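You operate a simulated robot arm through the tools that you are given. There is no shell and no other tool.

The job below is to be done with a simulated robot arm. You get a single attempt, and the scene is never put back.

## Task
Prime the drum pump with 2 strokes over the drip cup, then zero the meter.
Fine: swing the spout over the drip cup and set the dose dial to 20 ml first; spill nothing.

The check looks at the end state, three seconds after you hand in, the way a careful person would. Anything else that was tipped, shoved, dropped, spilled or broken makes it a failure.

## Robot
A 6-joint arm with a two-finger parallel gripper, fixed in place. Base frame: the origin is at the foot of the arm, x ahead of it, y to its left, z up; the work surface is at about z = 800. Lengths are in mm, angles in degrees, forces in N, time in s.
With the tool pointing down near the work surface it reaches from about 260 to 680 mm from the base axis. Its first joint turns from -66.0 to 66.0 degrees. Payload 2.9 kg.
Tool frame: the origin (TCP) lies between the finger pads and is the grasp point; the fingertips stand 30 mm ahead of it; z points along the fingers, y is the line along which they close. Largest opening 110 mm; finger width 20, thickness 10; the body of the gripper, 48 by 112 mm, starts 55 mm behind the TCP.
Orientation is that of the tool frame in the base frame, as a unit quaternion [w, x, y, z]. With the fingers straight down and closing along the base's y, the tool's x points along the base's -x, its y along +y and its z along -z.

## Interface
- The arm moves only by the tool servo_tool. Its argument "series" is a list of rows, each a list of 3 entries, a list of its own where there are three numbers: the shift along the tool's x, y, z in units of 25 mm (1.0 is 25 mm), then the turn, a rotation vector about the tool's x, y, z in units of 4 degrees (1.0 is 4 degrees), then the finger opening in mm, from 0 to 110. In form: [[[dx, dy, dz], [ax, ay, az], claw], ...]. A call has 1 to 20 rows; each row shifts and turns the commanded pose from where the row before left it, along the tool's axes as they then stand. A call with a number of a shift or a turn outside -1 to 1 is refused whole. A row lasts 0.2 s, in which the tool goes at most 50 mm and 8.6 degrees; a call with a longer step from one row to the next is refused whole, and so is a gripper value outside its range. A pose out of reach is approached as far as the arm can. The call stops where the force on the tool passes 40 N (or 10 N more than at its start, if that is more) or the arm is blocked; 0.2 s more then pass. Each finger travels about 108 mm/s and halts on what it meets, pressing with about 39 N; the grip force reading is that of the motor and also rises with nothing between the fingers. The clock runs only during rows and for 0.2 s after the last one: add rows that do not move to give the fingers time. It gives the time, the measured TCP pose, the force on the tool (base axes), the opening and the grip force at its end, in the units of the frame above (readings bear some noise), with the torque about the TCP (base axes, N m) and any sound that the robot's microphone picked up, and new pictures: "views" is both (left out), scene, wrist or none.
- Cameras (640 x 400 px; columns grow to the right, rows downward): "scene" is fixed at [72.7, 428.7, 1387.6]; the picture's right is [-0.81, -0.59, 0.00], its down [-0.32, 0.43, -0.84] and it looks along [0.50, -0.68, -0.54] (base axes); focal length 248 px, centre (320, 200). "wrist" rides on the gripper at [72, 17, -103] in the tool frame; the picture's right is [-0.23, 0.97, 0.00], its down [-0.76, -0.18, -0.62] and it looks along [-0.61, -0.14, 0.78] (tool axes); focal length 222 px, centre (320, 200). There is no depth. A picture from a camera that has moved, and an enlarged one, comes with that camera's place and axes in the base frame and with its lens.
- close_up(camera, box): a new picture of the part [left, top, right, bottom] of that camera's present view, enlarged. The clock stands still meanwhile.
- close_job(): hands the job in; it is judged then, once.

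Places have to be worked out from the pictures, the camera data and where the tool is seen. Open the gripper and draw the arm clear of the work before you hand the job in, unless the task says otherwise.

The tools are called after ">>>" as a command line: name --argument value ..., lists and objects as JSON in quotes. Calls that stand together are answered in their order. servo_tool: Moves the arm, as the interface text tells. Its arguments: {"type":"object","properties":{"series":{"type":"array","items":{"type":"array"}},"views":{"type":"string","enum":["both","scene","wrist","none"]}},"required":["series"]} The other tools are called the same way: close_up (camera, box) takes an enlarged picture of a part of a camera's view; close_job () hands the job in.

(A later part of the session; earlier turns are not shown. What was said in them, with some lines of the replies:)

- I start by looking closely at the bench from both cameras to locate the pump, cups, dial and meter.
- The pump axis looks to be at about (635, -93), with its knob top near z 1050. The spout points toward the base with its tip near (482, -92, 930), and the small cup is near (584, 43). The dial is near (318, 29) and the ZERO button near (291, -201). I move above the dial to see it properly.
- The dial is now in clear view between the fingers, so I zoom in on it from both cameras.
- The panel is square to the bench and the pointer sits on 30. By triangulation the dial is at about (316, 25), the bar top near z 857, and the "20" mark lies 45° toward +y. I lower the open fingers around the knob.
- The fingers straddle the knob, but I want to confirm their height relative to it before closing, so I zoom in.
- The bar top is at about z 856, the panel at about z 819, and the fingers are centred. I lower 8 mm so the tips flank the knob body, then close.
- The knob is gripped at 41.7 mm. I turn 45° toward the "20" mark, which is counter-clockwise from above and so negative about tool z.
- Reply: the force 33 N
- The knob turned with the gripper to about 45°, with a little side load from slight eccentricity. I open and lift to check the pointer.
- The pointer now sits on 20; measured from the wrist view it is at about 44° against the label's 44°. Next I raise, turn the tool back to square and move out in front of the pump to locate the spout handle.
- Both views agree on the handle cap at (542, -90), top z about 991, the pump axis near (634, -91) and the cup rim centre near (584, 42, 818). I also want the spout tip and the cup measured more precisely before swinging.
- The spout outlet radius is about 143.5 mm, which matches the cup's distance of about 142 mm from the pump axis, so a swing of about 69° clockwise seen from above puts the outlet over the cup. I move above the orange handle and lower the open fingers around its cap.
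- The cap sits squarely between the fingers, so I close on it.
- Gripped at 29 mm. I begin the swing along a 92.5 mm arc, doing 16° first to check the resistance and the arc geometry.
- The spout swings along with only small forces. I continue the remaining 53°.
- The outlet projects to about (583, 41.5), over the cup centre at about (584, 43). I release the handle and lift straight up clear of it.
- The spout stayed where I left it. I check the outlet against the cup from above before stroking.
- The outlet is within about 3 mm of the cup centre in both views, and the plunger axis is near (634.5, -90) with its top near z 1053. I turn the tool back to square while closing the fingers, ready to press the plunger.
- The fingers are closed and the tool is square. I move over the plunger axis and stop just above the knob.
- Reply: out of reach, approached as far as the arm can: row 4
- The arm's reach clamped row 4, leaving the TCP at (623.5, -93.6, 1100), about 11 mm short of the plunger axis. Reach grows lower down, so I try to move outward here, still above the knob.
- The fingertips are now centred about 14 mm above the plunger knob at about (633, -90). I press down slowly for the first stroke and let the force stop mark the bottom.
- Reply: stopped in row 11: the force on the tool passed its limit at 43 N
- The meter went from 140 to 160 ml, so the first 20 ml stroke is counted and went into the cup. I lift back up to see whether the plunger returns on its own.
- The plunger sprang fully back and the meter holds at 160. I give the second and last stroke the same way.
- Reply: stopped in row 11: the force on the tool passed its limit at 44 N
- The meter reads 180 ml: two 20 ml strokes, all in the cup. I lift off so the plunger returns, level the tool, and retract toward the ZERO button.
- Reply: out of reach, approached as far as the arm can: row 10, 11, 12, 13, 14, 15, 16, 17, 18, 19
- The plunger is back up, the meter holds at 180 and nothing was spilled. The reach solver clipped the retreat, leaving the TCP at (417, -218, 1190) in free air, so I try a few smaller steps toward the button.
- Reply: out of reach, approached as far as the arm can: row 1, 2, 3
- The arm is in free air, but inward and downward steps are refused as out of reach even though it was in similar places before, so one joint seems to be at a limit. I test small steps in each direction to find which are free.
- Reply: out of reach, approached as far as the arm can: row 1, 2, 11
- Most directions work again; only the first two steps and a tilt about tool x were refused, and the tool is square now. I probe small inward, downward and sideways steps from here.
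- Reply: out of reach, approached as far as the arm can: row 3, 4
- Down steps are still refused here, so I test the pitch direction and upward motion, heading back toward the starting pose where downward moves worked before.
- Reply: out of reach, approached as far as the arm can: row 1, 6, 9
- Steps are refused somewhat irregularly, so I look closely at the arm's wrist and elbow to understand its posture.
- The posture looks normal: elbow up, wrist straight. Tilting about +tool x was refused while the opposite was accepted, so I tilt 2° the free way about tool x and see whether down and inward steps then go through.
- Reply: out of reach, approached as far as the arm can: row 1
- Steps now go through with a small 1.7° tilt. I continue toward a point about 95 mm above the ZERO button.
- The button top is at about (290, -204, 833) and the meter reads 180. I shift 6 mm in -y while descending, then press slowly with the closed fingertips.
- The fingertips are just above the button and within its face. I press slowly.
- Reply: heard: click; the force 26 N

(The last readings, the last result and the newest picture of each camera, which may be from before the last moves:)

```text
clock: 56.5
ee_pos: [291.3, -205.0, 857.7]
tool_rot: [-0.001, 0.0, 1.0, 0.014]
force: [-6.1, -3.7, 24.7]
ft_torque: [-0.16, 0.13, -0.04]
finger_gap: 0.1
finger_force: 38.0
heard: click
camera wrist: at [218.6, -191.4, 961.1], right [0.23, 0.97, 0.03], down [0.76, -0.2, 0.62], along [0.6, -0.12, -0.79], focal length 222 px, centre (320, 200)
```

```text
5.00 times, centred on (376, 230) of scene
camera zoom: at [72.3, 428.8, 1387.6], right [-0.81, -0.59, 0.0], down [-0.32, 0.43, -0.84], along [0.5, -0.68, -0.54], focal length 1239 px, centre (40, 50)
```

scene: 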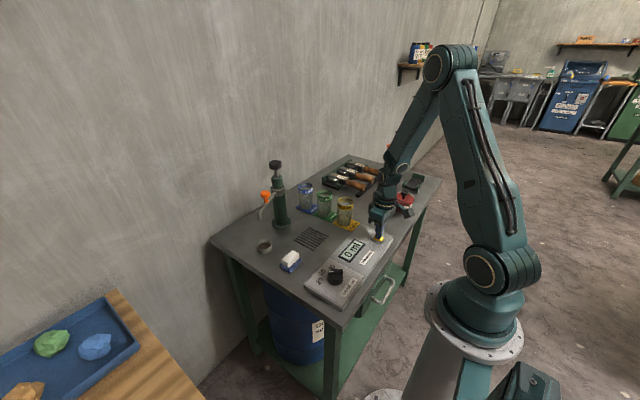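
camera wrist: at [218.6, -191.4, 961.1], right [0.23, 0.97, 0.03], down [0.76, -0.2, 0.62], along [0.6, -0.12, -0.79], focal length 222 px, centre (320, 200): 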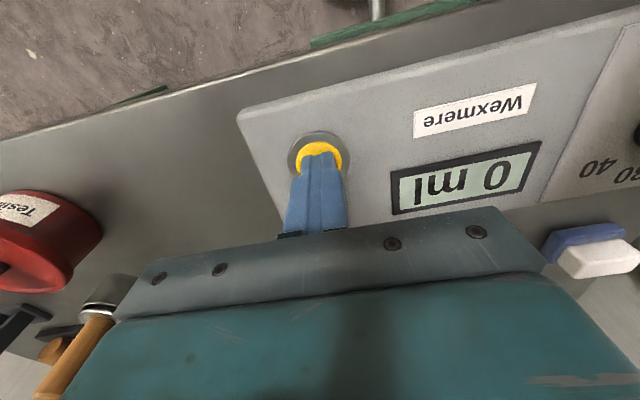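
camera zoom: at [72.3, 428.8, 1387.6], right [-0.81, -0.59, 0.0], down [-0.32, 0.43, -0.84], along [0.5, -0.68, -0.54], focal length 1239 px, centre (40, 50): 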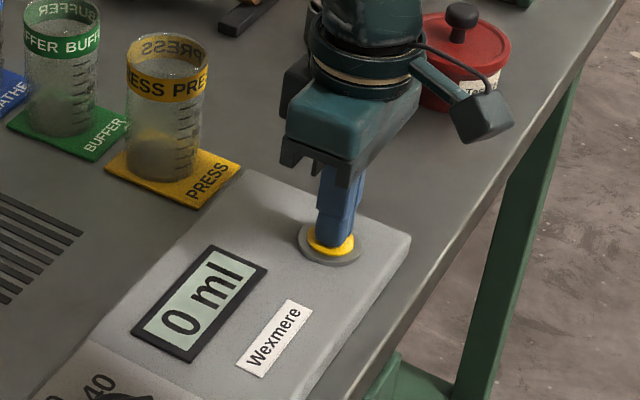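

A click was heard and the meter shows 0 ml. I lift straight up, then open the gripper well clear of everything.

>>> servo_tool --series '[[[0, 0, -0.3], [0, 0, 0], 0], [[0, 0, -0.7], [0, 0, 0], 0], [[0, 0, -0.9], [0, 0, 0], 0], [[0, 0, -0.9], [0, 0, 0], 0], [[0, 0, -0.9], [0, 0, 0], 0], [[0, 0, -0.9], [0, 0, 0], 20], [[0, 0, -0.9], [0, 0, 0], 40], [[0, 0, -0.9], [0, 0, 0], 60], [[0, 0, -0.9], [0, 0, 0], 80], [[0, 0, -0.9], [0, 0, 0], 100], [[0, 0, -0.9], [0, 0, 0], 110], [[0, 0, 0], [0, 0, 0], 110], [[0, 0, 0], [0, 0, 0], 110]]'

>>> close_up --camera "scene" --box '[226, 145, 338, 255]'

>>> close_up --camera "scene" --box '[290, 220, 402, 300]'

>>> close_up --camera "scene" --box '[290, 140, 450, 240]'

```text
clock: 59.2
ee_pos: [292.0, -212.5, 1082.9]
tool_rot: [-0.003, 0.0, 1.0, 0.015]
force: [0.4, 1.1, 0.1]
ft_torque: [-0.01, -0.02, 0.0]
finger_gap: 110.0
finger_force: 0.0
camera wrist: at [220.4, -199.4, 1187.6], right [0.23, 0.97, 0.03], down [0.76, -0.2, 0.61], along [0.6, -0.12, -0.79], focal length 222 px, centre (320, 200)
```

scene: 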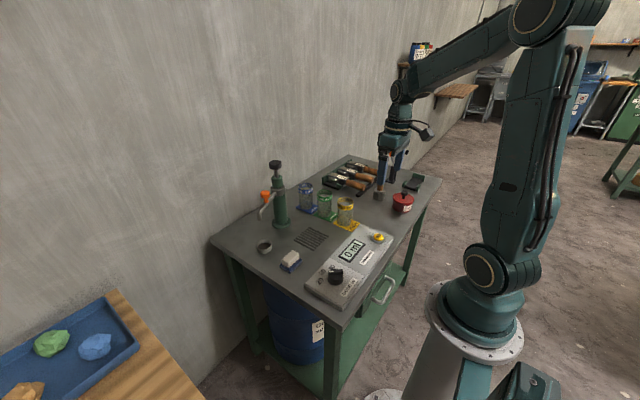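
wrist: 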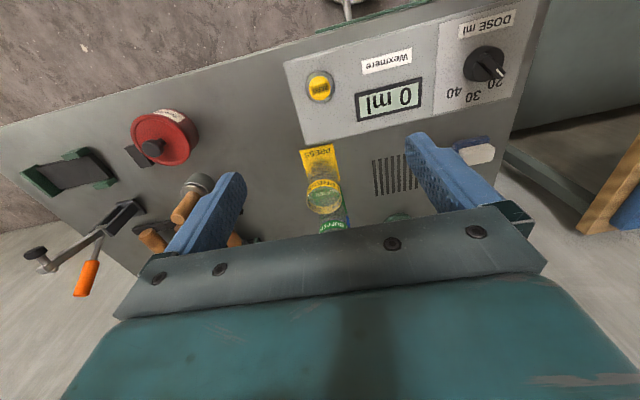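

```text
3.64 times, centred on (282, 200) of scene
camera zoom: at [72.7, 428.7, 1387.6], right [-0.81, -0.59, 0.0], down [-0.32, 0.43, -0.84], along [0.5, -0.68, -0.54], focal length 901 px, centre (458, 200)
```

zoom: 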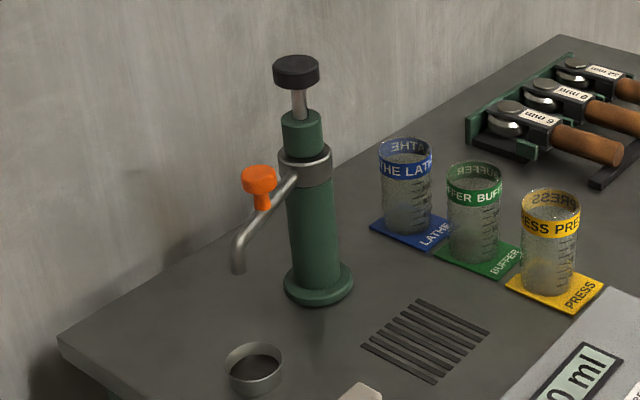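

```text
5.00 times, centred on (346, 260) of scene
camera zoom: at [72.7, 428.7, 1387.6], right [-0.81, -0.59, 0.0], down [-0.32, 0.43, -0.84], along [0.5, -0.68, -0.54], focal length 1239 px, centre (190, -100)
```

zoom: 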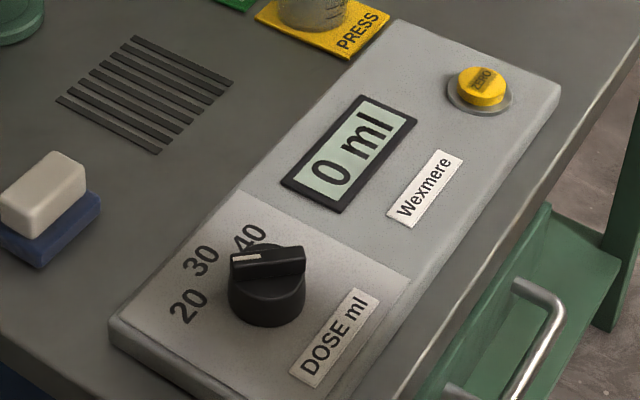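

```text
4.00 times, centred on (370, 190) of scene
camera zoom: at [72.7, 428.7, 1387.6], right [-0.81, -0.59, 0.0], down [-0.32, 0.43, -0.84], along [0.5, -0.68, -0.54], focal length 991 px, centre (120, 240)
```

zoom: 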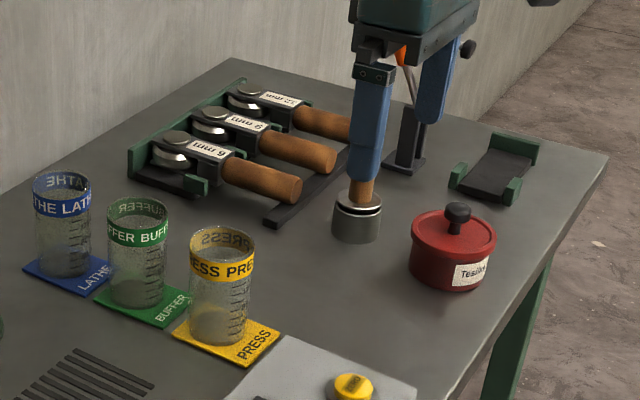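

The meter reads 0 ml after two 20 ml strokes and the dial is on 20. The spout is still over the drip cup with no spill visible, and nothing else on the bench has moved. The gripper is open and about 250 mm above the bench, so I hand in.

>>> close_job

```text
The job is handed in.
```

I finished the job and handed it in: the pump is primed with two strokes and the meter is zeroed.

- **Dose dial:** I turned it from 30 to 20 ml before pumping. The meter's 20 ml steps confirmed the setting.
- **Spout:** I swung it over the drip cup, with the outlet within about 3 mm of the cup's centre. It stayed there through both strokes and is still there now.
- **Strokes:** I gave two full strokes, and the meter went from 140 to 160 to 180 ml. The plunger returned fully each time, and I could see no spill in the pictures.
- **Meter:** I pressed ZERO once after the second stroke. It clicked and the display reads 0 ml.

While pulling back from the pump, the arm hit a reach limit and its path drifted through clear air above the bench. It touched nothing, and the other items look undisturbed. The gripper is open and about 250 mm above the bench.
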